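You operate a simulated robot arm through the tools that you are given. There is no shell and no other tool. Be economical: measure what you need, move in short steps, check, and stop when the job is done.

You are at the controls of a simulated robot arm. One attempt, no reset.

TASK
Move the white divider to the slot between the pink and green liners of the knee drawer.
Fine: then the sponge goes on pink, the teal dish on green; shut the drawer. Set down upright: make-up sponge. Where these are worked on the way, their far stop is far enough and under half their travel is too little: knee drawer.

Only the result counts: the job must be done as asked and must still hold three seconds after the hand-in. Knocking over, shifting, dropping, spilling or breaking anything else fails it.

THE ROBOT
A 7-joint arm with a two-finger parallel gripper on a trunk, on a base that drives. Base frame: it is fixed to the floor where the robot stands at the start and does not move with it; the origin is under the middle of the robot, x ahead of it, y to its left, z up. Units: mm, degrees, N and s.
With the tool pointing down near the work surface it reaches from about 100 to 700 mm from the robot's upright axis, wherever it stands. Its first joint turns from -166.0 to 166.0 degrees. Places, roughly: green bay of the knee drawer [500, 300, 600]; knee drawer [600, 200, 600]; pink bay of the knee drawer [400, 200, 600]; slot between the pink and green bays [500, 200, 600]; teal dish (11x11x3 cm) [400, 200, 800]. Payload 3.91 kg.
The TCP is the grasp point between the finger pads, 30 mm short of the fingertips. In the tool frame z runs along the fingers and y along their closing line. The gripper opens to 110 mm. The fingers are 20 mm wide and 10 mm thick; the gripper's body (48 by 112 mm) begins 55 mm behind the TCP.
Orientation is that of the tool frame in the base frame, as a unit quaternion [w, x, y, z]. With the fingers straight down and closing along the base's y, the tool's x points along the base's -x, its y along +y and its z along -z.

THE INTERFACE
- The arm moves only by the tool drive_tool. Its arguments are lists of equal length, an entry for each row: "linear": the shift along the base's x, y, z in m, a list of three; "dr": the turn, a rotation vector about the base's x, y, z in degrees, a list of three; "gripper": the gripper command, from -1 (fully open) to 1 (shut), values between in proportion. In form: {"linear": [[tx, ty, tz], ...], "dr": [[rx, ry, rz], ...], "gripper": [gripper, ...]}. A call has 1 to 20 rows; each row shifts and turns the commanded pose from where the row before left it. Each row takes 0.2 s and may step no farther than 50 mm and 8.6 degrees from the row before; otherwise, or with a gripper value out of range, the whole call is refused. A pose out of reach is approached as far as the arm can. The call stops where the force on the tool passes 40 N (or 10 N more than at its start, if that is more) or the arm is blocked; 0.2 s more then pass. Each finger travels about 72 mm/s and halts on what it meets, pressing with about 29 N; the grip force reading is that of the motor and also rises with nothing between the fingers. The clock runs only during rows and for 0.2 s after the last one: add rows that do not move to give the fingers time. It gives the time, the measured TCP pose, the force on the tool (base axes), the opening and the grip force at its end, in the units of the frame above (readings bear some noise), with the torque about the TCP (base axes, N m) and any sound that the robot's microphone picked up.
- Cameras (640 x 400 px; columns grow to the right, rows downward): "scene" is now at [23.9, 171.5, 1068.5]; the picture's right is [0.22, -0.98, 0.00], its down [-0.62, -0.14, -0.77] and it looks along [0.76, 0.17, -0.63] (base axes); focal length 230 px, centre (320, 200). "wrist" rides on the gripper at [72, 17, -103] in the tool frame; the picture's right is [-0.23, 0.97, 0.00], its down [-0.76, -0.18, -0.62] and it looks along [-0.61, -0.14, 0.78] (tool axes); focal length 222 px, centre (320, 200). There is no depth. A picture from a camera that has moved, and an enlarged one, comes with that camera's place and axes in the base frame and with its lens.
- grab_frame(camera): a new picture of that camera. The clock stands still meanwhile.
- lift_body(by): slides the trunk up (or, below 0, down) by that many mm; the arm and the scene camera ride with it, the base frame stays. It gives what a move gives, with no picture.
- steer(legs): drives the robot by 1 to 6 legs, each [ahead, left, turn to the left] in mm, mm and degrees, along the robot's own axes; the way and the turn of a leg run together, so that a leg with both is an arc; at most 1500 mm and 180 degrees a leg. The arm and the cameras ride along, it lands a little off, and it stops where it bumps. It gives what a move gives.
- aim_head(pan, tilt): turns the head with the scene camera to pan (to the left, within 155 degrees either way) and tilt (down, from -29 to 69), counted from straight ahead of the robot. It gives what a move gives.
- inspect(camera, box): a new picture of the part [left, top, right, bottom] of that camera's present view, enlarged. The clock stands still meanwhile.
- sign_off(): hands the job in; it is judged then, once.

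Work in short steps. Places have to be worked out from the pictures, the camera data and where the tool is seen: move nearer, look again, correct. Check each grasp and each placing, and mend what went wrong. You have 120 turns and 82 pictures in all, those below and enlarged ones among them. Open the gripper and draw the arm clear of the work before you hand the job in, unless the task says otherwise; then end with one line.

The tools are called after ">>>" by a JSON object that holds its "op" and its "data". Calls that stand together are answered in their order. drive_tool: Moves the arm, as the interface text tells. Its arguments: {"type":"object","properties":{"linear":{"type":"array","items":{"type":"array","items":{"type":"number"}}},"dr":{"type":"array","items":{"type":"array","items":{"type":"number"}}},"gripper":{"type":"array","items":{"type":"number"}}},"required":["linear","dr","gripper"]} The other tools are called the same way: lift_body (by) slides the trunk up or down; steer (legs) drives the base; aim_head (pan, tilt) turns the head that bears the scene camera; grab_frame (camera) takes a picture; inspect (camera, box) takes an enlarged picture of a part of a camera's view; sign_off () hands the job in.

At the start:

```text
time: 0.0
eef_pos: [472.1, -91.6, 911.6]
tcp_rot: [0.0, 0.001, 1.0, 0.0]
contact_force: [0.4, 0.2, 0.9]
wrist_torque: [0.0, 0.0, -0.05]
width: 110.0
grasp_force: 0.0
trunk travel left (down, up): [-139.0, 51.0]
robot x, y, heading: [-3.0, -1.8, -0.0]
head pan, tilt: [12.4, 39.2]
```

scene: 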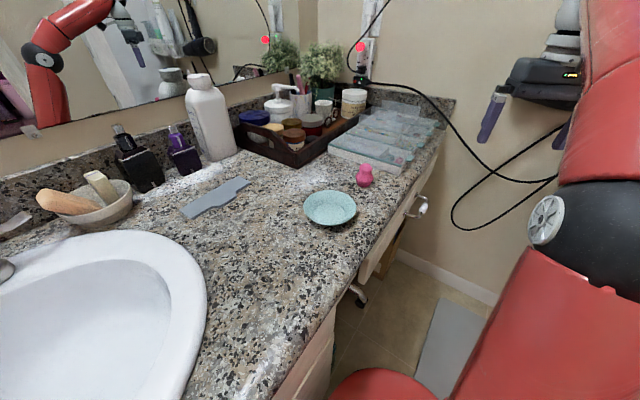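
wrist: 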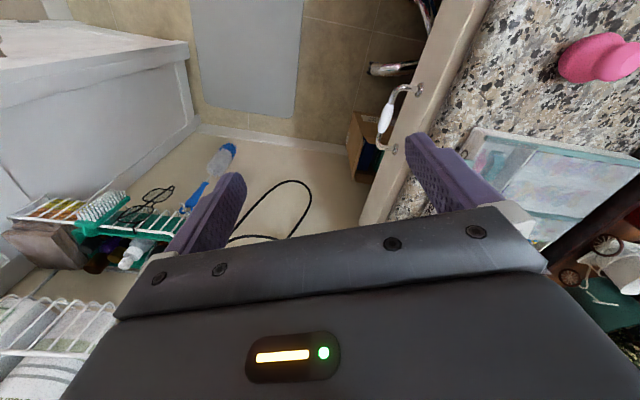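

I'll first look at the drawer front and the counter at higher magnification.

>>> {"op": "inspect", "data": {"camera": "scene", "box": [300, 120, 460, 320]}}

>>> {"op": "aim_head", "data": {"pan": 0, "tilt": 55}}

>>> {"op": "grab_frame", "data": {"camera": "scene"}}

```text
2.00 times, centred on (380, 220) of scene
camera zoom: at [23.9, 171.5, 1068.5], right [0.22, -0.98, 0.0], down [-0.62, -0.14, -0.77], along [0.76, 0.17, -0.63], focal length 459 px, centre (200, 160)
```

zoom: 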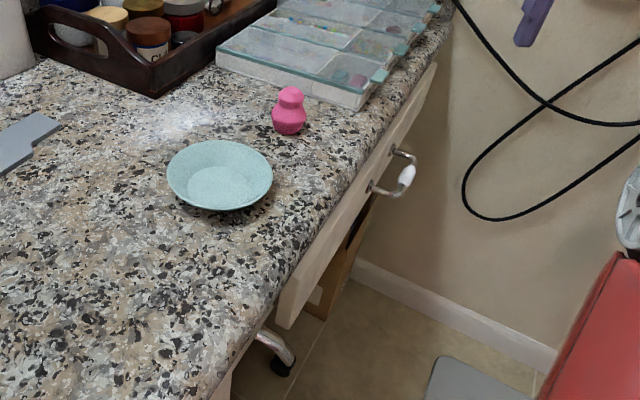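

```text
time: 0.8
eef_pos: [472.7, -91.6, 912.5]
tcp_rot: [0.0, 0.0, 1.0, 0.001]
contact_force: [0.0, 1.2, 0.2]
wrist_torque: [0.0, 0.0, 0.01]
width: 110.2
grasp_force: 0.0
trunk travel left (down, up): [-139.0, 51.0]
robot x, y, heading: [-1.2, 0.7, -0.3]
head pan, tilt: [0.0, 55.0]
```

```text
78 pictures are left
camera scene: at [12.6, 153.1, 1046.7], right [0.0, -1.0, 0.0], down [-0.82, 0.0, -0.57], along [0.57, 0.0, -0.82], focal length 230 px, centre (320, 200)
```

scene: 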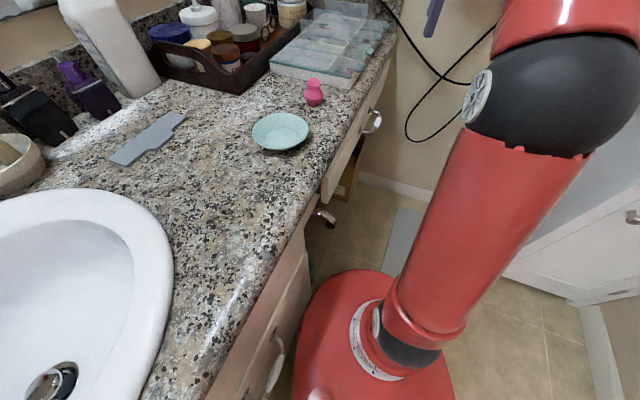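

The handle triangulates to about (536, 4, 661), with the drawer sliding out roughly along (-0.4, -0.92). I'll turn the tool horizontal and point it at the handle, staying up here clear of everything.

>>> {"op": "drive_tool", "data": {"linear": [[0, -0.01, 0], [0, -0.01, 0], [0, -0.01, 0], [0, -0.01, 0], [0, -0.01, 0], [0, -0.01, 0], [0, 0, 0], [0, 0, 0], [0, 0, 0], [0, 0, 0], [0, 0, 0], [0, 0, 0], [0, 0, 0], [0, 0, 0], [0, 0, 0]], "dr": [[8.18, 0, 0], [8.18, 0, 0], [8.18, 0, 0], [8.18, 0, 0], [8.18, 0, 0], [8.18, 0, 0], [8.18, 0, 0], [8.18, 0, 0], [8.18, 0, 0], [8.18, 0, 0], [8.2, 0, 0], [0, 0, -7.6], [0, 0, -7.7], [0, 0, -7.7], [0, 0, 0]], "gripper": [-1, -1, -1, -1, -1, -1, -1, -1, -1, -1, -1, -1, -1, -1, -1]}}

>>> {"op": "grab_frame", "data": {"camera": "wrist"}}

>>> {"op": "grab_frame", "data": {"camera": "scene"}}

```text
time: 4.0
eef_pos: [456.1, -119.5, 916.8]
tcp_rot: [0.124, 0.18, 0.82, 0.53]
contact_force: [0.2, 0.0, 0.5]
wrist_torque: [-0.03, -0.03, -0.03]
width: 109.9
grasp_force: 0.0
out of reach, approached as far as the arm can: row 1, 2, 3, 4, 5, 6
trunk travel left (down, up): [-139.0, 51.0]
robot x, y, heading: [-3.9, -1.2, -0.1]
head pan, tilt: [0.0, 55.0]
```

```text
77 pictures are left
camera wrist: at [352.1, -166.8, 972.7], right [0.36, 0.27, 0.89], down [0.41, -0.91, 0.1], along [0.83, 0.33, -0.44], focal length 222 px, centre (320, 200)
```

wrist: 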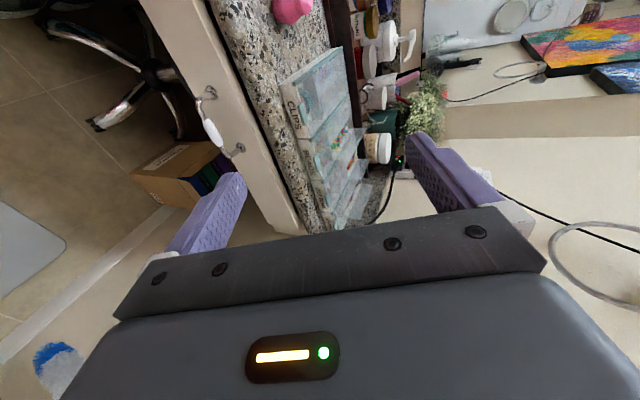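

```text
76 pictures are left
camera scene: at [12.5, 153.0, 1046.7], right [0.0, -1.0, 0.0], down [-0.82, 0.0, -0.57], along [0.57, 0.0, -0.82], focal length 230 px, centre (320, 200)
```

scene: 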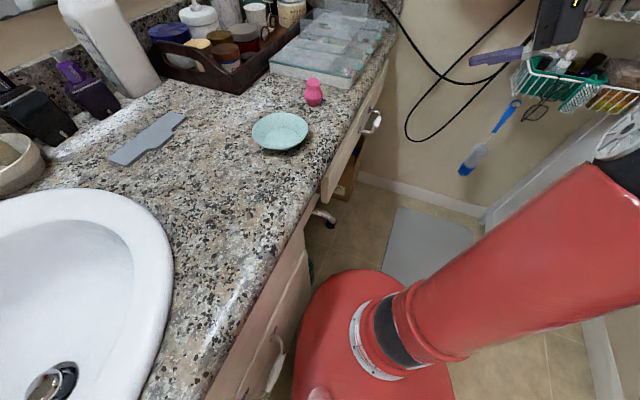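

The tool ended 24° below horizontal, pointing at the drawer, which suits a grasp. A re-triangulation puts the handle at (535, 0, 661), so I'll descend to a pre-grasp 100 mm back along the tool axis.

>>> {"op": "drive_tool", "data": {"linear": [[0, 0, -0.045], [0, 0, -0.045], [0, 0, -0.045], [0.01, 0.01, -0.04], [0.015, 0.015, -0.04], [0.016, 0.016, 0], [0, 0, 0]], "dr": [[0, 0, 0], [0, 0, 0], [0, 0, 0], [0, 0, 0], [0, 0, 0], [0, 0, 0], [0, 0, 0]], "gripper": [-1, -1, -1, -1, -1, -1, -1]}}

>>> {"op": "grab_frame", "data": {"camera": "wrist"}}

```text
time: 5.6
eef_pos: [496.8, -76.9, 699.5]
tcp_rot: [0.124, 0.179, 0.82, 0.529]
contact_force: [0.1, -0.1, -0.4]
wrist_torque: [0.02, 0.02, 0.03]
width: 110.1
grasp_force: 0.0
trunk travel left (down, up): [-139.0, 51.0]
robot x, y, heading: [0.5, -1.4, 0.1]
head pan, tilt: [0.0, 55.0]
```

```text
75 pictures are left
camera wrist: at [393.2, -125.3, 757.1], right [0.36, 0.27, 0.89], down [0.41, -0.9, 0.1], along [0.83, 0.33, -0.44], focal length 222 px, centre (320, 200)
```

wrist: 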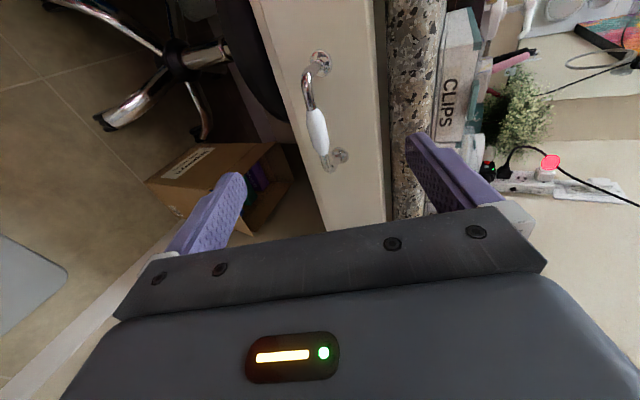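

Handle now at (538, 0, 658), with about 27 mm of clearance behind the bar. I'll level the tool, narrow the fingers and line up 100 mm out from it.

>>> {"op": "drive_tool", "data": {"linear": [[0, -0.005, -0.014], [0, -0.005, -0.014], [0.001, -0.005, -0.013], [0, 0, 0], [0, 0, 0]], "dr": [[7.3, -3.3, 0], [7.3, -3.3, 0], [7.3, -3.3, 0], [0, 0, 0], [0, 0, 0]], "gripper": [-0.2, -0.2, -0.2, -0.2, -0.2]}}

>>> {"op": "grab_frame", "data": {"camera": "wrist"}}

```text
time: 6.8
eef_pos: [498.0, -92.7, 660.0]
tcp_rot: [0.158, 0.154, 0.69, 0.69]
contact_force: [0.5, 0.3, 0.1]
wrist_torque: [0.01, -0.02, 0.0]
width: 65.9
grasp_force: 0.0
trunk travel left (down, up): [-139.0, 51.0]
robot x, y, heading: [0.1, -0.6, 0.1]
head pan, tilt: [0.0, 55.0]
```

```text
74 pictures are left
camera wrist: at [387.8, -154.7, 676.5], right [0.2, -0.1, 0.98], down [0.42, -0.89, -0.17], along [0.89, 0.44, -0.14], focal length 222 px, centre (320, 200)
```

wrist: 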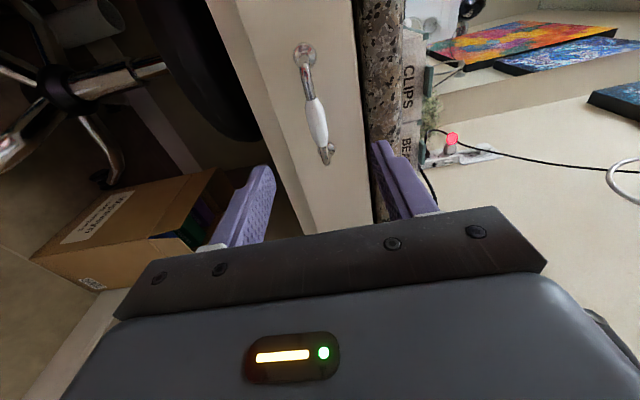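

Aligned. I'll approach 86 mm along the tool axis and close on the bar.

>>> {"op": "drive_tool", "data": {"linear": [[0.012, 0.026, -0.001], [0.012, 0.026, -0.001], [0.011, 0.026, -0.001], [0, 0, 0], [0, 0, 0], [0, 0, 0], [0, 0, 0], [0, 0, 0], [0, 0, 0]], "dr": [[0, 0, 0], [0, 0, 0], [0, 0, 0], [0, 0, 0], [0, 0, 0], [0, 0, 0], [0, 0, 0], [0, 0, 0], [0, 0, 0]], "gripper": [-0.2, -0.2, -0.2, -0.2, 1, 1, 1, 1, 1]}}

>>> {"op": "grab_frame", "data": {"camera": "wrist"}}

```text
time: 8.8
eef_pos: [533.3, -15.1, 657.6]
tcp_rot: [0.158, 0.153, 0.69, 0.69]
contact_force: [3.6, 0.0, 15.4]
wrist_torque: [0.41, 0.31, 0.19]
width: 10.7
grasp_force: 45.5
trunk travel left (down, up): [-139.0, 51.0]
robot x, y, heading: [3.0, 3.4, -0.0]
head pan, tilt: [0.0, 55.0]
```

```text
73 pictures are left
camera wrist: at [422.9, -77.1, 674.3], right [0.2, -0.1, 0.98], down [0.42, -0.89, -0.17], along [0.89, 0.44, -0.14], focal length 222 px, centre (320, 200)
```

wrist: 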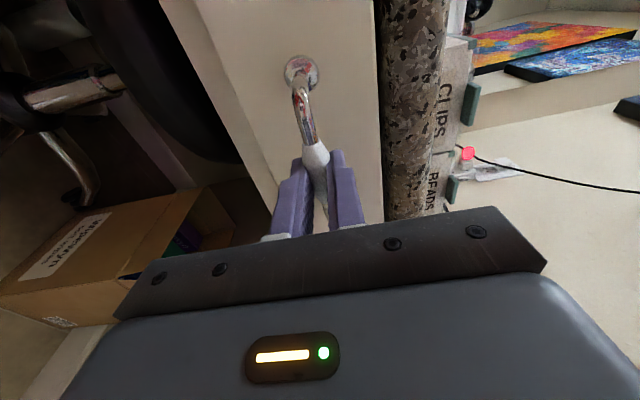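

The bar is gripped at 10.7 mm. I'll pull straight out in small steps.

>>> {"op": "drive_tool", "data": {"linear": [[-0.006, -0.0138, 0], [-0.006, -0.0138, 0], [-0.006, -0.0138, 0], [-0.006, -0.0138, 0], [-0.006, -0.0138, 0], [-0.006, -0.0138, 0], [0, 0, 0]], "dr": [[0, 0, 0], [0, 0, 0], [0, 0, 0], [0, 0, 0], [0, 0, 0], [0, 0, 0], [0, 0, 0]], "gripper": [1, 1, 1, 1, 1, 1, 1]}}

>>> {"op": "grab_frame", "data": {"camera": "scene"}}

```text
time: 10.4
eef_pos: [498.4, -100.0, 657.7]
tcp_rot: [0.16, 0.155, 0.69, 0.689]
contact_force: [19.9, -9.3, 23.6]
wrist_torque: [0.45, 0.2, -0.23]
width: 10.5
grasp_force: 44.9
trunk travel left (down, up): [-139.0, 51.0]
robot x, y, heading: [1.9, 0.1, 0.1]
head pan, tilt: [0.0, 55.0]
```

```text
72 pictures are left
camera scene: at [12.7, 152.6, 1046.8], right [0.0, -1.0, 0.0], down [-0.82, 0.0, -0.57], along [0.57, 0.0, -0.82], focal length 230 px, centre (320, 200)
```

scene: 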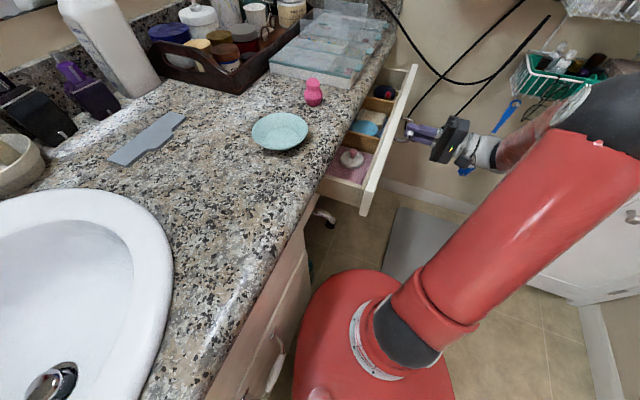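

The drawer slides along about (-0.38, -0.925). I'll continue the pull with that heading and a slight upward correction to relieve the vertical force.

>>> {"op": "drive_tool", "data": {"linear": [[-0.0056, -0.0185, 0.001], [-0.0076, -0.0185, 0.001], [-0.0076, -0.0185, 0], [-0.0076, -0.0185, 0], [-0.0076, -0.0185, 0], [-0.0076, -0.0185, 0], [-0.0076, -0.0185, 0], [0, 0, 0]], "dr": [[0, 0, 0], [0, 0, 0], [0, 0, 0], [0, 0, 0], [0, 0, 0], [0, 0, 0], [0, 0, 0], [0, 0, 0]], "gripper": [1, 1, 1, 1, 1, 1, 1, 1]}}

>>> {"op": "grab_frame", "data": {"camera": "scene"}}

```text
time: 12.2
eef_pos: [446.2, -228.7, 657.7]
tcp_rot: [0.156, 0.155, 0.691, 0.689]
contact_force: [-22.5, 9.5, -21.6]
wrist_torque: [-0.26, 0.26, 0.13]
width: 10.6
grasp_force: 44.8
trunk travel left (down, up): [-139.0, 51.0]
robot x, y, heading: [-0.4, -2.6, -0.1]
head pan, tilt: [0.0, 55.0]
```

```text
71 pictures are left
camera scene: at [12.2, 153.0, 1046.5], right [0.0, -1.0, 0.0], down [-0.82, 0.0, -0.57], along [0.57, 0.0, -0.82], focal length 230 px, centre (320, 200)
```

scene: 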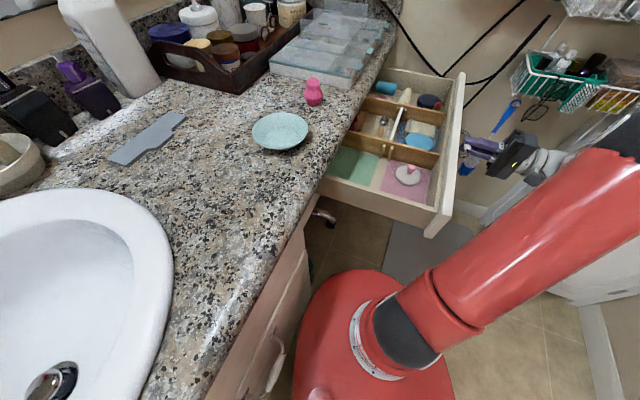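

The drawer is out 230 mm and the pink and green bays are visible. I'll look closer before going further.

>>> {"op": "inspect", "data": {"camera": "scene", "box": [310, 60, 480, 240]}}

>>> {"op": "inspect", "data": {"camera": "scene", "box": [90, 60, 340, 200]}}

```text
2.22 times, centred on (395, 150) of scene
camera zoom: at [12.2, 153.0, 1046.5], right [0.0, -1.0, 0.0], down [-0.82, 0.0, -0.57], along [0.57, 0.0, -0.82], focal length 510 px, centre (153, 311)
```

zoom: 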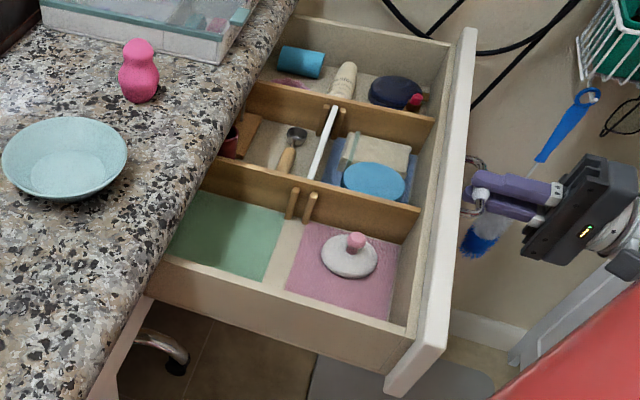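

```text
2.56 times, centred on (215, 130) of scene
camera zoom: at [12.2, 153.0, 1046.5], right [0.0, -1.0, 0.0], down [-0.82, 0.0, -0.57], along [0.57, 0.0, -0.82], focal length 588 px, centre (589, 379)
```

zoom: 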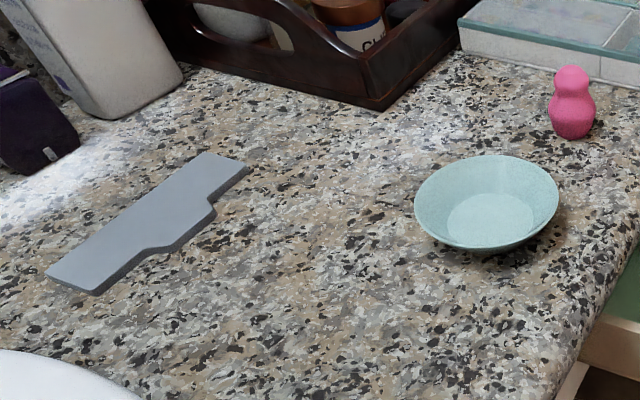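

The white divider is the board in the middle row, and the target slot has the two wooden cleats. I'll pull on toward the far stop so the green bay clears the counter.

>>> {"op": "drive_tool", "data": {"linear": [[-0.003, -0.0139, -0.001], [-0.0057, -0.0139, 0], [-0.0057, -0.0139, 0], [-0.0057, -0.0139, 0], [-0.0057, -0.0139, 0], [-0.0057, -0.0139, 0], [0, 0, 0]], "dr": [[0, 0, 0], [0, 0, 0], [0, 0, 0], [0, 0, 0], [0, 0, 0], [0, 0, 0], [0, 0, 0]], "gripper": [1, 1, 1, 1, 1, 1, 1]}}

>>> {"op": "grab_frame", "data": {"camera": "scene"}}

```text
time: 12.6
eef_pos: [441.3, -238.6, 657.1]
tcp_rot: [0.153, 0.154, 0.691, 0.689]
contact_force: [-5.4, 0.8, -1.0]
wrist_torque: [-0.06, -0.01, -0.35]
width: 10.7
grasp_force: 44.3
trunk travel left (down, up): [-139.0, 51.0]
robot x, y, heading: [-0.6, -0.9, 0.2]
head pan, tilt: [0.0, 55.0]
stopped in row 2: the force on the tool passed its limit at 45 N (the readings are from after the stop); the commanded pose is now the measured one
```

```text
68 pictures are left
camera scene: at [12.1, 153.1, 1047.2], right [0.0, -1.0, 0.0], down [-0.82, 0.0, -0.57], along [0.57, 0.0, -0.82], focal length 230 px, centre (320, 200)
```

scene: 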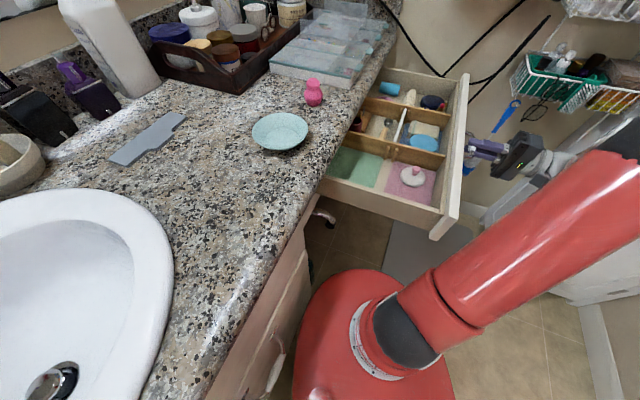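

It hit the far stop at about 241 mm of travel. I'll release the handle, back off and rise.

>>> {"op": "drive_tool", "data": {"linear": [[0, 0, 0], [0, 0, 0], [-0.0114, -0.0277, 0], [-0.0114, -0.0277, 0], [-0.0114, -0.0277, 0], [0, 0, 0.045], [0, 0, 0.045], [0, 0, 0.045], [0, 0, 0.045], [0, 0, 0]], "dr": [[0, 0, 0], [0, 0, 0], [0, 0, 0], [0, 0, 0], [0, 0, 0], [0, 0, 0], [0, 0, 0], [0, 0, 0], [0, 0, 0], [0, 0, 0]], "gripper": [-0.3, -0.3, -0.3, -0.3, -0.3, -0.3, -0.3, -0.3, -0.3, -0.3]}}

```text
time: 14.8
eef_pos: [407.7, -321.8, 837.0]
tcp_rot: [0.154, 0.153, 0.691, 0.69]
contact_force: [0.2, 0.5, -1.4]
wrist_torque: [0.02, -0.02, 0.02]
width: 71.4
grasp_force: 0.1
trunk travel left (down, up): [-139.0, 51.0]
robot x, y, heading: [-2.1, 1.4, -0.1]
head pan, tilt: [0.0, 55.0]
```

Now I'll pitch the tool back to straight down while moving over the drawer.

>>> {"op": "drive_tool", "data": {"linear": [[0, 0.01, 0.005], [0.004, 0.02, 0.005], [0.004, 0.02, 0.005], [0.004, 0.02, 0.005], [0.004, 0.02, 0.005], [0.004, 0.02, 0], [0.004, 0.02, 0], [0.004, 0.02, 0], [0.004, 0.02, 0], [0.004, 0.02, 0], [0, 0.02, 0], [0, 0, 0]], "dr": [[-7.57, 3.11, 0], [-7.57, 3.11, 0], [-7.57, 3.11, 0], [-7.57, 3.11, 0], [-7.57, 3.11, 0], [-7.57, 3.11, 0], [-7.57, 3.11, 0], [-7.57, 3.11, 0], [-7.57, 3.11, 0], [-7.57, 3.11, 0], [-7.57, 3.11, 0], [0, 0, 0]], "gripper": [-0.3, -0.3, -0.3, -0.3, -0.3, -0.3, -0.3, -0.3, -0.3, -0.3, -0.3, -0.3]}}

>>> {"op": "grab_frame", "data": {"camera": "wrist"}}

>>> {"op": "grab_frame", "data": {"camera": "scene"}}

```text
time: 17.4
eef_pos: [443.1, -111.1, 863.1]
tcp_rot: [0.024, 0.194, 0.981, -0.007]
contact_force: [-0.3, 0.7, -0.2]
wrist_torque: [0.02, 0.01, 0.03]
width: 71.5
grasp_force: 0.0
trunk travel left (down, up): [-139.0, 51.0]
robot x, y, heading: [0.2, -0.8, 0.2]
head pan, tilt: [0.0, 55.0]
```

```text
67 pictures are left
camera wrist: at [377.6, -65.0, 962.6], right [0.58, 0.82, 0.01], down [0.61, -0.44, 0.66], along [0.54, -0.38, -0.75], focal length 222 px, centre (320, 200)
```

wrist: 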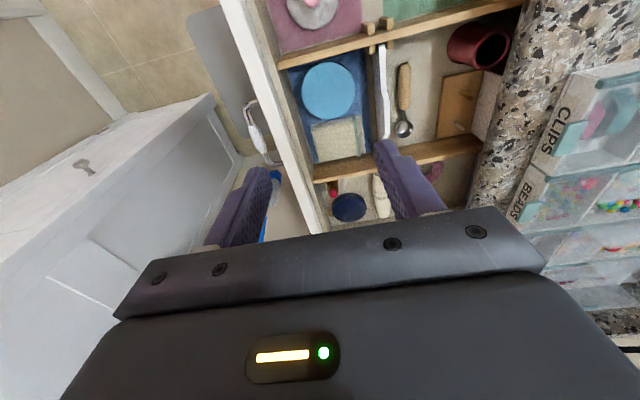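

```text
66 pictures are left
camera scene: at [12.3, 153.1, 1046.7], right [0.0, -1.0, 0.0], down [-0.82, 0.0, -0.57], along [0.57, 0.0, -0.82], focal length 230 px, centre (320, 200)
```

scene: 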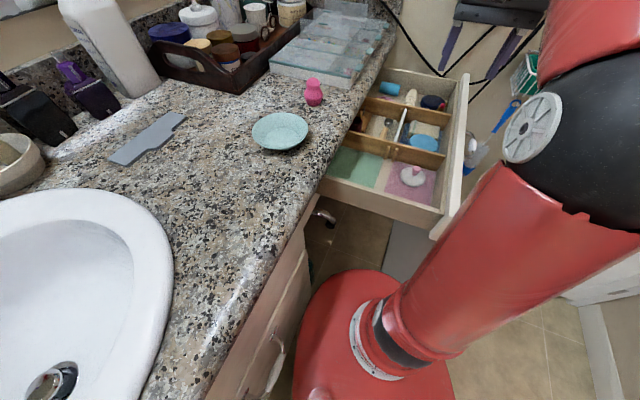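

The divider's top edge runs from about (441, -28) to (580, -81) at z≈672. I'll level the tool and move above its middle for a closer look.

>>> {"op": "drive_tool", "data": {"linear": [[0.02, 0.019, -0.034], [0.021, 0.02, -0.034], [0.021, 0.019, -0.035], [0, 0, 0]], "dr": [[1.3, 2.5, 0], [0, 0, 0], [0, 0, 0], [0, 0, 0]], "gripper": [-0.3, -0.3, -0.3, -0.3]}}

>>> {"op": "grab_frame", "data": {"camera": "wrist"}}

>>> {"op": "inspect", "data": {"camera": "scene", "box": [310, 60, 480, 240]}}

```text
time: 18.4
eef_pos: [504.9, -50.9, 759.5]
tcp_rot: [0.0, 0.193, 0.981, 0.001]
contact_force: [0.9, -0.8, 0.0]
wrist_torque: [0.03, 0.0, -0.02]
width: 71.5
grasp_force: 0.0
trunk travel left (down, up): [-139.0, 51.0]
robot x, y, heading: [-1.0, -1.3, 0.0]
head pan, tilt: [0.0, 55.0]
```

```text
65 pictures are left
camera wrist: at [444.0, -8.2, 863.4], right [0.58, 0.81, 0.0], down [0.64, -0.45, 0.62], along [0.51, -0.36, -0.78], focal length 222 px, centre (320, 200)
```

wrist: 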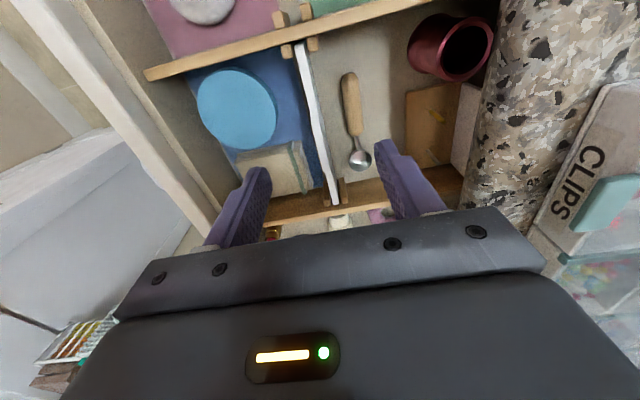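

```text
2.22 times, centred on (395, 150) of scene
camera zoom: at [12.3, 153.2, 1046.7], right [0.0, -1.0, 0.0], down [-0.82, 0.0, -0.57], along [0.57, 0.0, -0.82], focal length 510 px, centre (153, 311)
```

zoom: 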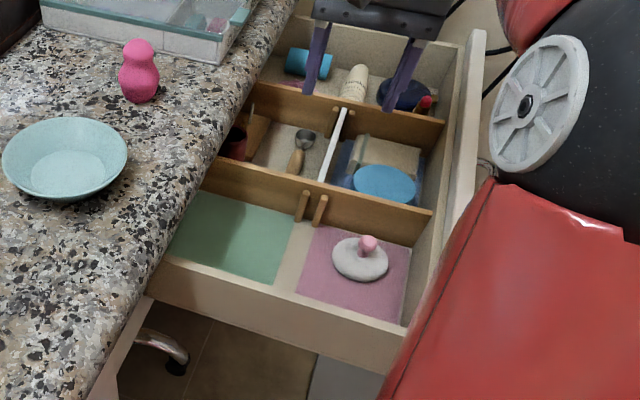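

The target slot looks collinear with the divider's current line, one row nearer. I'll move over that row to view its cleats and near wall.

>>> {"op": "drive_tool", "data": {"linear": [[-0.035, 0.015, 0.01], [-0.035, 0.015, 0.01], [-0.035, 0.015, 0.01], [-0.035, 0.015, 0.01], [0, 0, 0]], "dr": [[0, 0, 0], [0, 0, 0], [0, 0, 0], [0, 0, 0], [0, 0, 0]], "gripper": [-0.3, -0.3, -0.3, -0.3, -0.3]}}

>>> {"op": "grab_frame", "data": {"camera": "wrist"}}

```text
time: 19.6
eef_pos: [366.5, 6.6, 798.2]
tcp_rot: [0.0, 0.193, 0.981, 0.001]
contact_force: [0.3, 0.0, 0.0]
wrist_torque: [-0.05, -0.01, -0.02]
width: 71.3
grasp_force: 0.1
trunk travel left (down, up): [-139.0, 51.0]
robot x, y, heading: [-1.3, -1.5, 0.2]
head pan, tilt: [0.0, 55.0]
```

```text
63 pictures are left
camera wrist: at [304.4, 50.7, 902.4], right [0.58, 0.81, 0.0], down [0.64, -0.45, 0.62], along [0.51, -0.36, -0.78], focal length 222 px, centre (320, 200)
```

wrist: 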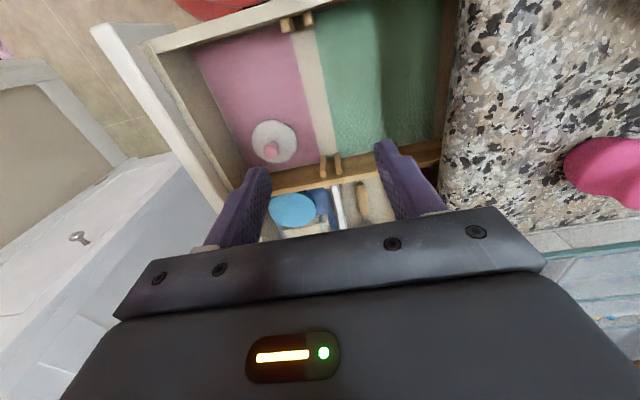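

The target slot midpoint is about (354, 10), collinear with the divider, roughly 172 mm away along the row direction. Now I'll grasp the divider at its middle, narrowing the fingers to 36 mm on the way.

>>> {"op": "drive_tool", "data": {"linear": [[0.036, -0.0155, 0], [0.037, -0.0158, 0], [0.037, -0.0158, -0.018], [0.037, -0.016, -0.02], [0, 0, -0.02], [0, 0, -0.02], [0, 0, 0]], "dr": [[0, 0, 0], [0, 0, 0], [0, 0, 0], [0, 0, 0], [0, 0, 0], [0, 0, 0], [0, 0, 0]], "gripper": [0.345, 0.345, 0.345, 0.345, 0.345, 0.345, 0.345]}}

>>> {"op": "grab_frame", "data": {"camera": "wrist"}}

```text
time: 21.2
eef_pos: [512.7, -55.1, 720.4]
tcp_rot: [0.0, 0.193, 0.981, 0.002]
contact_force: [-0.2, 0.1, -0.2]
wrist_torque: [0.01, 0.01, -0.01]
width: 35.9
grasp_force: 0.1
trunk travel left (down, up): [-139.0, 51.0]
robot x, y, heading: [-1.7, -2.3, 0.2]
head pan, tilt: [0.0, 55.0]
```

```text
62 pictures are left
camera wrist: at [451.6, -12.2, 824.2], right [0.58, 0.82, 0.0], down [0.64, -0.45, 0.62], along [0.51, -0.36, -0.78], focal length 222 px, centre (320, 200)
```

wrist: 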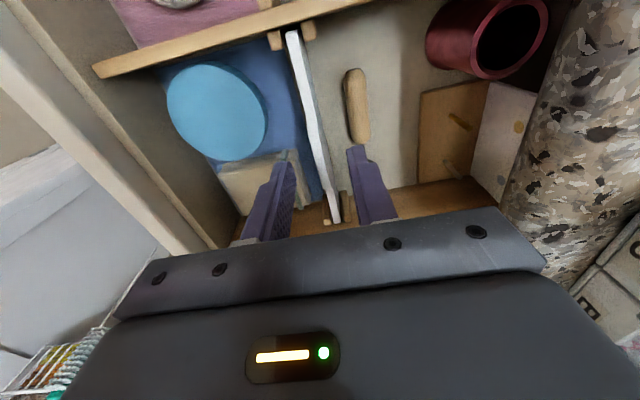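

Divider is centred between the fingers and its midpoint is confirmed at (514, -56). I'll narrow to 24 mm for clearance from the tan box, then lower and close.

>>> {"op": "drive_tool", "data": {"linear": [[0.001, -0.001, 0], [0, 0, -0.02], [0, 0, -0.02], [0, 0, -0.018], [0, 0, 0], [0, 0, 0], [0, 0, 0], [0, 0, 0]], "dr": [[0, 0, 0], [0, 0, 0], [0, 0, 0], [0, 0, 0], [0, 0, 0], [0, 0, 0], [0, 0, 0], [0, 0, 0]], "gripper": [0.56, 0.56, 0.56, 0.56, 0.56, 1, 1, 1]}}

>>> {"op": "grab_frame", "data": {"camera": "wrist"}}

```text
time: 23.0
eef_pos: [513.4, -56.9, 663.7]
tcp_rot: [0.0, 0.193, 0.981, 0.0]
contact_force: [0.3, 0.6, -1.0]
wrist_torque: [0.01, -0.01, 0.01]
width: 6.5
grasp_force: 29.2
trunk travel left (down, up): [-139.0, 51.0]
robot x, y, heading: [1.3, -0.3, -0.1]
head pan, tilt: [0.0, 55.0]
```

```text
61 pictures are left
camera wrist: at [452.2, -14.1, 767.3], right [0.58, 0.82, 0.0], down [0.64, -0.45, 0.62], along [0.51, -0.36, -0.78], focal length 222 px, centre (320, 200)
```

wrist: 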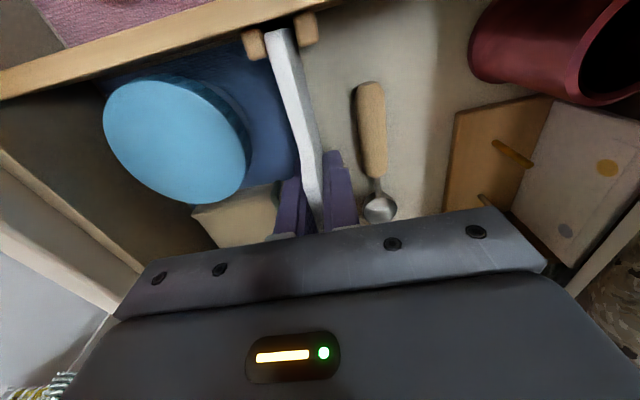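

Gripped at 6.5 mm. I'll lift it straight up to check it comes free.

>>> {"op": "drive_tool", "data": {"linear": [[0, 0, 0.015], [0, 0, 0.02], [0, 0, 0.025], [0, 0, 0.03], [0, 0, 0.03], [0, 0, 0]], "dr": [[0, 0, 0], [0, 0, 0], [0, 0, 0], [0, 0, 0], [0, 0, 0], [0, 0, 0]], "gripper": [1, 1, 1, 1, 1, 1]}}

>>> {"op": "grab_frame", "data": {"camera": "wrist"}}

>>> {"op": "inspect", "data": {"camera": "scene", "box": [310, 60, 480, 240]}}

```text
time: 24.4
eef_pos: [512.7, -57.2, 784.4]
tcp_rot: [0.001, 0.194, 0.981, 0.002]
contact_force: [0.0, -0.2, -1.1]
wrist_torque: [0.02, 0.0, -0.02]
width: 6.3
grasp_force: 29.3
trunk travel left (down, up): [-139.0, 51.0]
robot x, y, heading: [-0.3, -2.0, 0.0]
head pan, tilt: [0.0, 55.0]
```

```text
60 pictures are left
camera wrist: at [452.2, -14.0, 887.2], right [0.58, 0.82, 0.0], down [0.64, -0.45, 0.62], along [0.51, -0.36, -0.78], focal length 222 px, centre (320, 200)
```

wrist: 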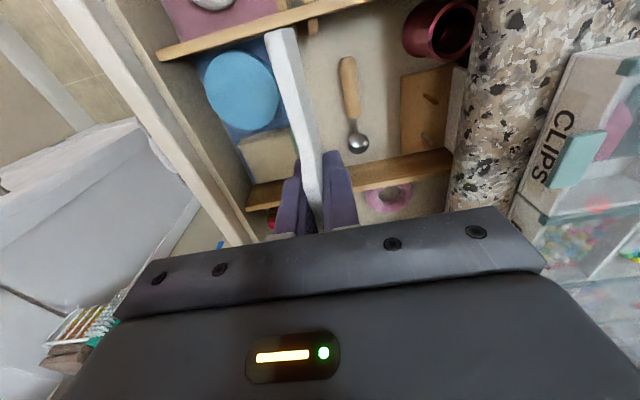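

```text
2.22 times, centred on (395, 150) of scene
camera zoom: at [12.4, 153.2, 1046.7], right [0.0, -1.0, 0.0], down [-0.82, 0.0, -0.57], along [0.57, 0.0, -0.82], focal length 510 px, centre (153, 311)
```

zoom: 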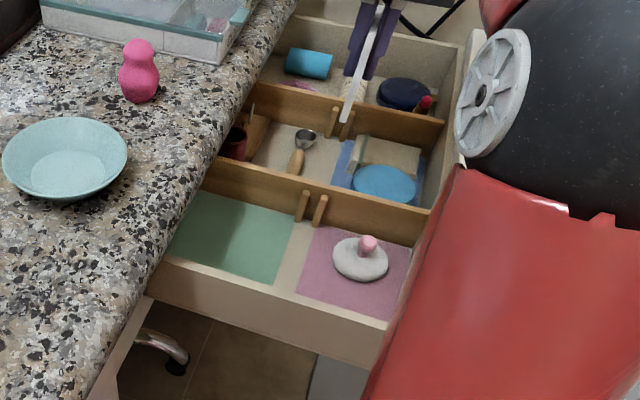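

The divider is held and near-vertical. I'll carry it over to the target slot at height and check alignment.

>>> {"op": "drive_tool", "data": {"linear": [[-0.04, 0.0165, 0], [-0.04, 0.0165, 0], [-0.04, 0.0165, 0], [-0.0385, 0.0168, 0], [0, 0, 0], [0, 0, 0]], "dr": [[0, 0, 0], [0, 0, 0], [0, 0, 0], [0, 0, 0], [0, 0, 0], [0, 0, 0]], "gripper": [1, 1, 1, 1, 1, 1]}}

>>> {"op": "grab_frame", "data": {"camera": "wrist"}}

>>> {"op": "inspect", "data": {"camera": "scene", "box": [330, 100, 450, 240]}}

```text
time: 25.8
eef_pos: [355.4, 10.6, 783.5]
tcp_rot: [0.0, 0.194, 0.981, 0.001]
contact_force: [0.2, 0.0, -0.6]
wrist_torque: [0.03, 0.01, 0.02]
width: 6.2
grasp_force: 28.7
trunk travel left (down, up): [-139.0, 51.0]
robot x, y, heading: [0.8, -0.0, -0.1]
head pan, tilt: [0.0, 55.0]
```

```text
58 pictures are left
camera wrist: at [294.3, 53.5, 886.2], right [0.58, 0.82, 0.0], down [0.64, -0.45, 0.62], along [0.51, -0.36, -0.78], focal length 222 px, centre (320, 200)
```

wrist: 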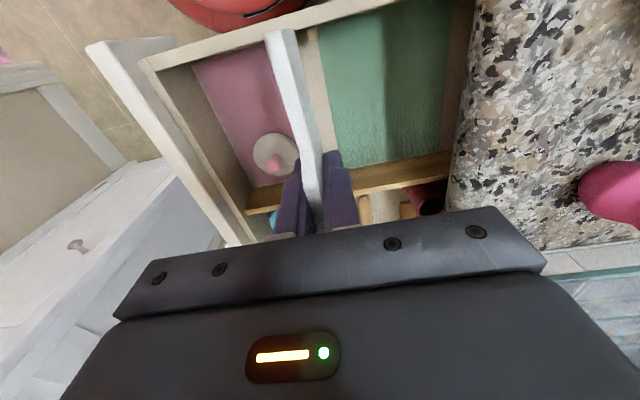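

```text
2.86 times, centred on (390, 170) of scene
camera zoom: at [12.3, 153.2, 1046.7], right [0.0, -1.0, 0.0], down [-0.82, 0.0, -0.57], along [0.57, 0.0, -0.82], focal length 656 px, centre (120, 286)
```

zoom: 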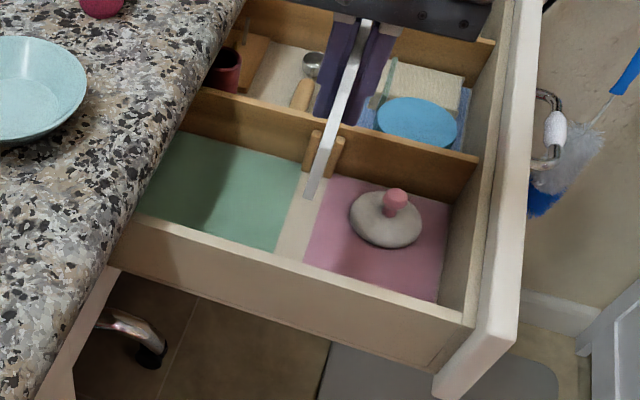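

I'll lower part-way, with the bottom edge still just above the walls, and check against the cleats.

>>> {"op": "drive_tool", "data": {"linear": [[-0.001, -0.001, -0.02], [0, 0, -0.02], [0, 0, 0]], "dr": [[0, 0, 0], [0, 0, 0], [0, 0, 0]], "gripper": [1, 1, 1]}}

>>> {"op": "grab_frame", "data": {"camera": "wrist"}}

>>> {"op": "inspect", "data": {"camera": "scene", "box": [330, 100, 450, 240]}}

```text
time: 26.6
eef_pos: [353.1, 8.1, 742.9]
tcp_rot: [0.0, 0.193, 0.981, 0.002]
contact_force: [-0.6, -0.4, 0.0]
wrist_torque: [0.01, 0.0, 0.0]
width: 6.4
grasp_force: 29.4
trunk travel left (down, up): [-139.0, 51.0]
robot x, y, heading: [-1.3, -0.4, -0.0]
head pan, tilt: [0.0, 55.0]
```

```text
56 pictures are left
camera wrist: at [293.0, 51.8, 846.5], right [0.58, 0.82, 0.0], down [0.64, -0.45, 0.62], along [0.51, -0.36, -0.78], focal length 222 px, centre (320, 200)
```

wrist: 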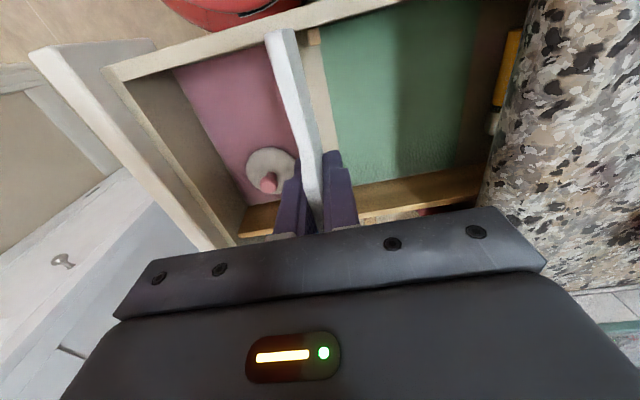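

```text
2.86 times, centred on (390, 170) of scene
camera zoom: at [12.3, 153.2, 1046.7], right [0.0, -1.0, 0.0], down [-0.82, 0.0, -0.57], along [0.57, 0.0, -0.82], focal length 656 px, centre (120, 286)
```

zoom: 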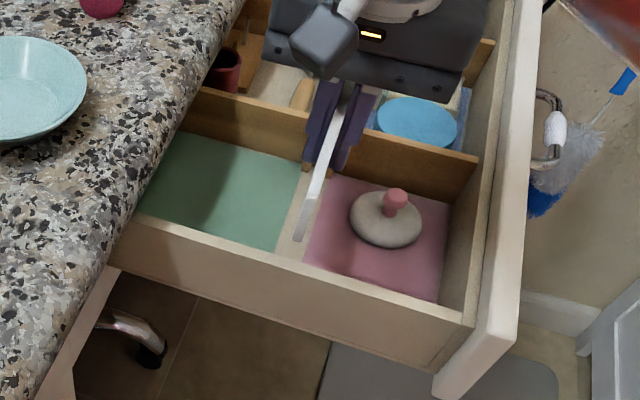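

I'll zoom into the near-wall cleats in the wrist view.

>>> {"op": "inspect", "data": {"camera": "wrist", "box": [240, 0, 360, 75]}}

>>> {"op": "inspect", "data": {"camera": "wrist", "box": [260, 140, 400, 228]}}

```text
5.33 times, centred on (300, 38) of wrist
camera zoom: at [293.0, 51.8, 846.5], right [0.58, 0.82, 0.0], down [0.64, -0.45, 0.62], along [0.51, -0.36, -0.78], focal length 1185 px, centre (427, 1067)
```

zoom: 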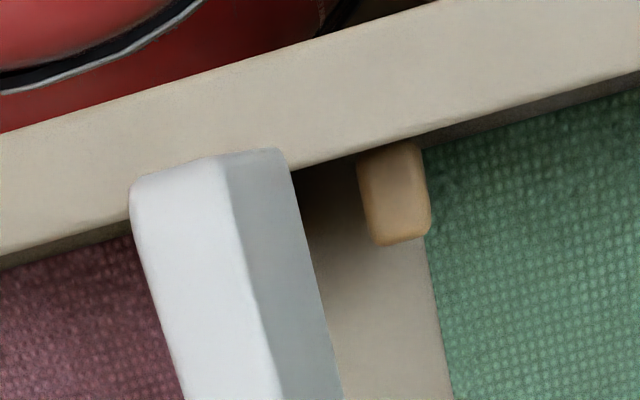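

```text
4.55 times, centred on (330, 184) of wrist
camera zoom: at [293.0, 51.8, 846.5], right [0.58, 0.82, 0.0], down [0.64, -0.45, 0.62], along [0.51, -0.36, -0.78], focal length 1010 px, centre (274, 273)
```

zoom: 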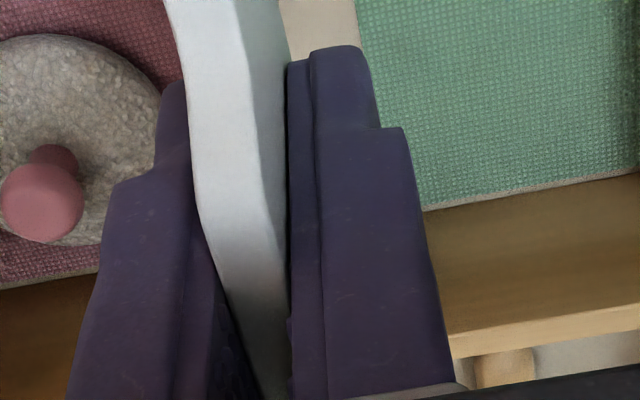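

The near end overlaps the wall by about 3 mm, and the board sits about 3 mm too far toward the pink side. I'll correct both and look again.

>>> {"op": "drive_tool", "data": {"linear": [[0.0048, 0.0009, -0.008], [0, 0, 0], [0, 0, 0]], "dr": [[0, 0, 0], [0, 0, 0], [0, 0, 0]], "gripper": [1, 1, 1]}}

>>> {"op": "inspect", "data": {"camera": "wrist", "box": [240, 0, 360, 75]}}

>>> {"op": "inspect", "data": {"camera": "scene", "box": [340, 110, 440, 210]}}

```text
time: 27.4
eef_pos: [359.5, 9.2, 735.1]
tcp_rot: [0.0, 0.193, 0.981, 0.001]
contact_force: [-0.4, 0.0, -1.2]
wrist_torque: [0.01, -0.02, 0.01]
width: 6.5
grasp_force: 29.0
trunk travel left (down, up): [-139.0, 51.0]
robot x, y, heading: [-1.7, 0.1, 0.1]
head pan, tilt: [0.0, 55.0]
```

```text
5.33 times, centred on (300, 38) of wrist
camera zoom: at [297.6, 52.6, 838.8], right [0.58, 0.82, 0.0], down [0.64, -0.45, 0.62], along [0.51, -0.36, -0.78], focal length 1185 px, centre (427, 1067)
```

zoom: 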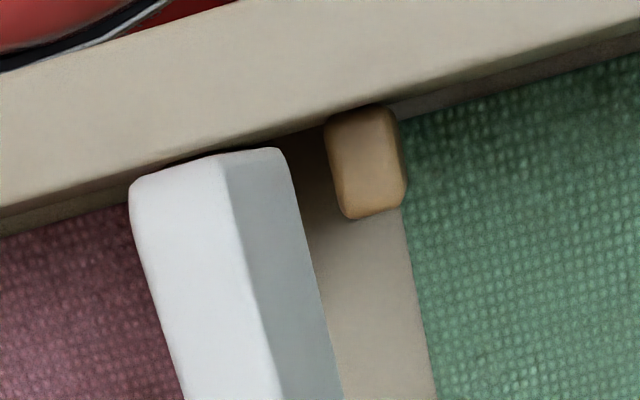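

```text
4.00 times, centred on (390, 160) of scene
camera zoom: at [12.3, 153.2, 1046.7], right [0.0, -1.0, 0.0], down [-0.82, 0.0, -0.57], along [0.57, 0.0, -0.82], focal length 919 px, centre (40, 360)
```

zoom: 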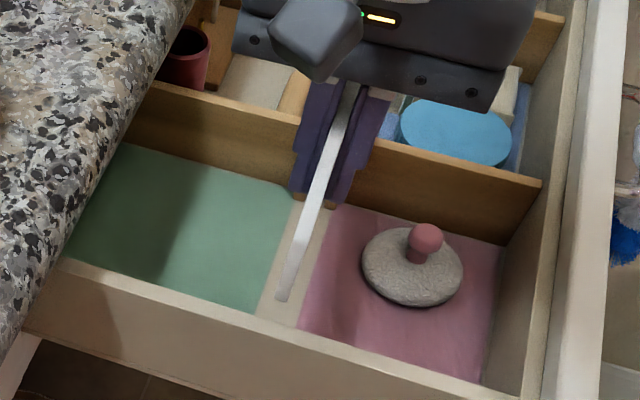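

Near end now clears the wall by 1–2 mm, with a side gap of about 3 mm to the green cleat. I'll make a fine shift of 1 mm and start the insertion slowly.

>>> {"op": "drive_tool", "data": {"linear": [[0.0009, 0.0009, 0], [0, 0, -0.01], [0, 0, -0.01], [0, 0, -0.007], [0, 0, 0]], "dr": [[0, 0, 0], [0, 0, 0], [0, 0, 0], [0, 0, 0], [0, 0, 0]], "gripper": [1, 1, 1, 1, 1]}}

>>> {"op": "inspect", "data": {"camera": "wrist", "box": [240, 0, 360, 75]}}

>>> {"op": "inspect", "data": {"camera": "scene", "box": [340, 110, 440, 210]}}

```text
time: 28.6
eef_pos: [359.8, 9.6, 707.9]
tcp_rot: [0.0, 0.193, 0.981, 0.0]
contact_force: [0.2, 0.4, -0.7]
wrist_torque: [-0.04, 0.0, -0.02]
width: 6.4
grasp_force: 29.0
trunk travel left (down, up): [-139.0, 51.0]
robot x, y, heading: [-0.7, 0.5, -0.1]
head pan, tilt: [0.0, 55.0]
```

```text
5.33 times, centred on (300, 38) of wrist
camera zoom: at [298.6, 53.3, 812.0], right [0.58, 0.82, 0.0], down [0.64, -0.45, 0.62], along [0.51, -0.36, -0.78], focal length 1185 px, centre (427, 1067)
```

zoom: 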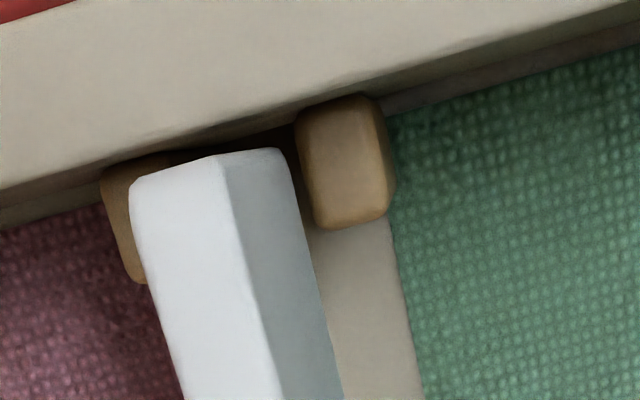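

```text
4.00 times, centred on (390, 160) of scene
camera zoom: at [12.3, 153.2, 1046.7], right [0.0, -1.0, 0.0], down [-0.82, 0.0, -0.57], along [0.57, 0.0, -0.82], focal length 919 px, centre (40, 360)
```

zoom: 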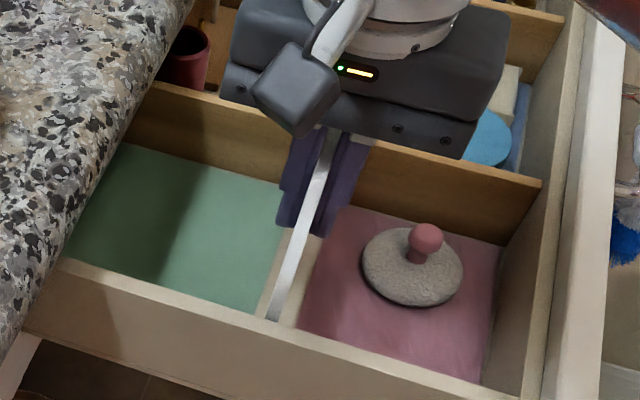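

Both near cleats straddle the board with about 1–2 mm each side. I'll apply a last trim of half a millimetre and lower to the original seating height.

>>> {"op": "drive_tool", "data": {"linear": [[-0.0003, 0.0007, 0], [0, 0, -0.008], [0, 0, -0.008], [0, 0, -0.008], [0, 0, -0.008], [0, 0, -0.008], [0, 0, -0.003], [0, 0, 0]], "dr": [[0, 0, 0], [0, 0, 0], [0, 0, 0], [0, 0, 0], [0, 0, 0], [0, 0, 0], [0, 0, 0], [0, 0, 0]], "gripper": [1, 1, 1, 1, 1, 1, 1, 1]}}

>>> {"op": "grab_frame", "data": {"camera": "wrist"}}

>>> {"op": "inspect", "data": {"camera": "scene", "box": [340, 110, 440, 210]}}

```text
time: 30.4
eef_pos: [359.6, 11.2, 664.8]
tcp_rot: [0.0, 0.193, 0.981, 0.001]
contact_force: [-0.7, -0.9, -0.3]
wrist_torque: [-0.01, -0.01, -0.1]
width: 6.4
grasp_force: 29.0
trunk travel left (down, up): [-139.0, 51.0]
robot x, y, heading: [1.5, -1.0, -0.1]
head pan, tilt: [0.0, 55.0]
```

```text
48 pictures are left
camera wrist: at [298.1, 54.1, 769.0], right [0.58, 0.82, 0.0], down [0.64, -0.45, 0.62], along [0.51, -0.36, -0.78], focal length 222 px, centre (320, 200)
```

wrist: 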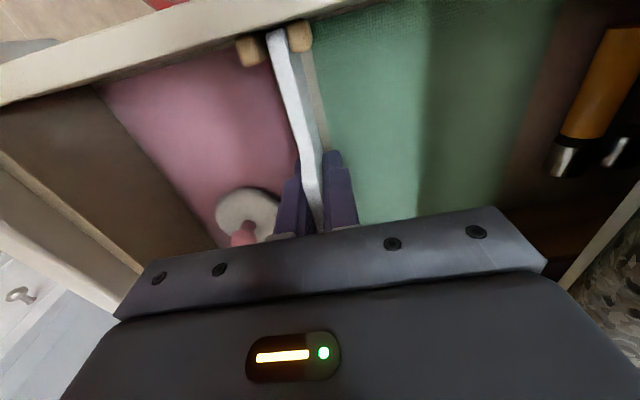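

```text
4.00 times, centred on (390, 160) of scene
camera zoom: at [12.3, 153.1, 1046.7], right [0.0, -1.0, 0.0], down [-0.82, 0.0, -0.57], along [0.57, 0.0, -0.82], focal length 919 px, centre (40, 360)
```

zoom: 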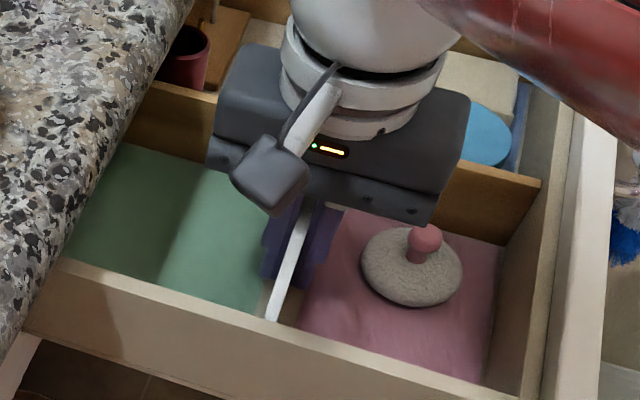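

It slid in without contact and the near end sits between its cleats. I'll lower 2 mm more to seat it, open slightly and retreat upward.

>>> {"op": "drive_tool", "data": {"linear": [[0, 0, -0.002], [0, 0, 0], [0, 0, 0], [0, 0, 0], [0, 0, 0.025], [0, 0, 0.03], [0, 0, 0.04], [0, 0, 0.04], [0, 0, 0]], "dr": [[0, 0, 0], [0, 0, 0], [0, 0, 0], [0, 0, 0], [0, 0, 0], [0, 0, 0], [0, 0, 0], [0, 0, 0], [0, 0, 0]], "gripper": [1, 0.6, 0.6, 0.6, 0.6, 0.6, 0.6, 0.6, 0.6]}}

>>> {"op": "grab_frame", "data": {"camera": "wrist"}}

>>> {"op": "inspect", "data": {"camera": "scene", "box": [340, 110, 440, 210]}}

```text
time: 32.4
eef_pos: [360.4, 9.5, 800.1]
tcp_rot: [0.0, 0.193, 0.981, 0.001]
contact_force: [-1.1, 0.0, 0.0]
wrist_torque: [-0.01, 0.0, 0.01]
width: 21.9
grasp_force: 0.1
trunk travel left (down, up): [-139.0, 51.0]
robot x, y, heading: [0.3, 0.6, 0.0]
head pan, tilt: [0.0, 55.0]
```

```text
46 pictures are left
camera wrist: at [299.1, 53.4, 903.2], right [0.58, 0.82, 0.0], down [0.64, -0.45, 0.62], along [0.51, -0.36, -0.78], focal length 222 px, centre (320, 200)
```

wrist: 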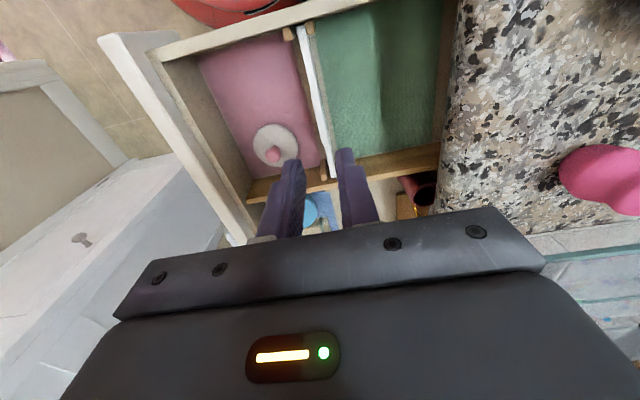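

```text
4.00 times, centred on (390, 160) of scene
camera zoom: at [12.3, 153.2, 1046.7], right [0.0, -1.0, 0.0], down [-0.82, 0.0, -0.57], along [0.57, 0.0, -0.82], focal length 919 px, centre (40, 360)
```

zoom: 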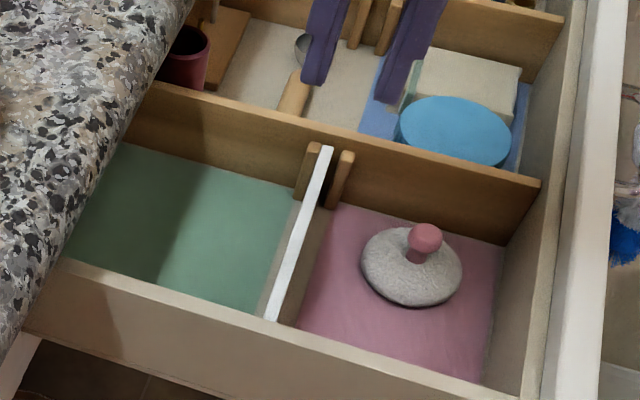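

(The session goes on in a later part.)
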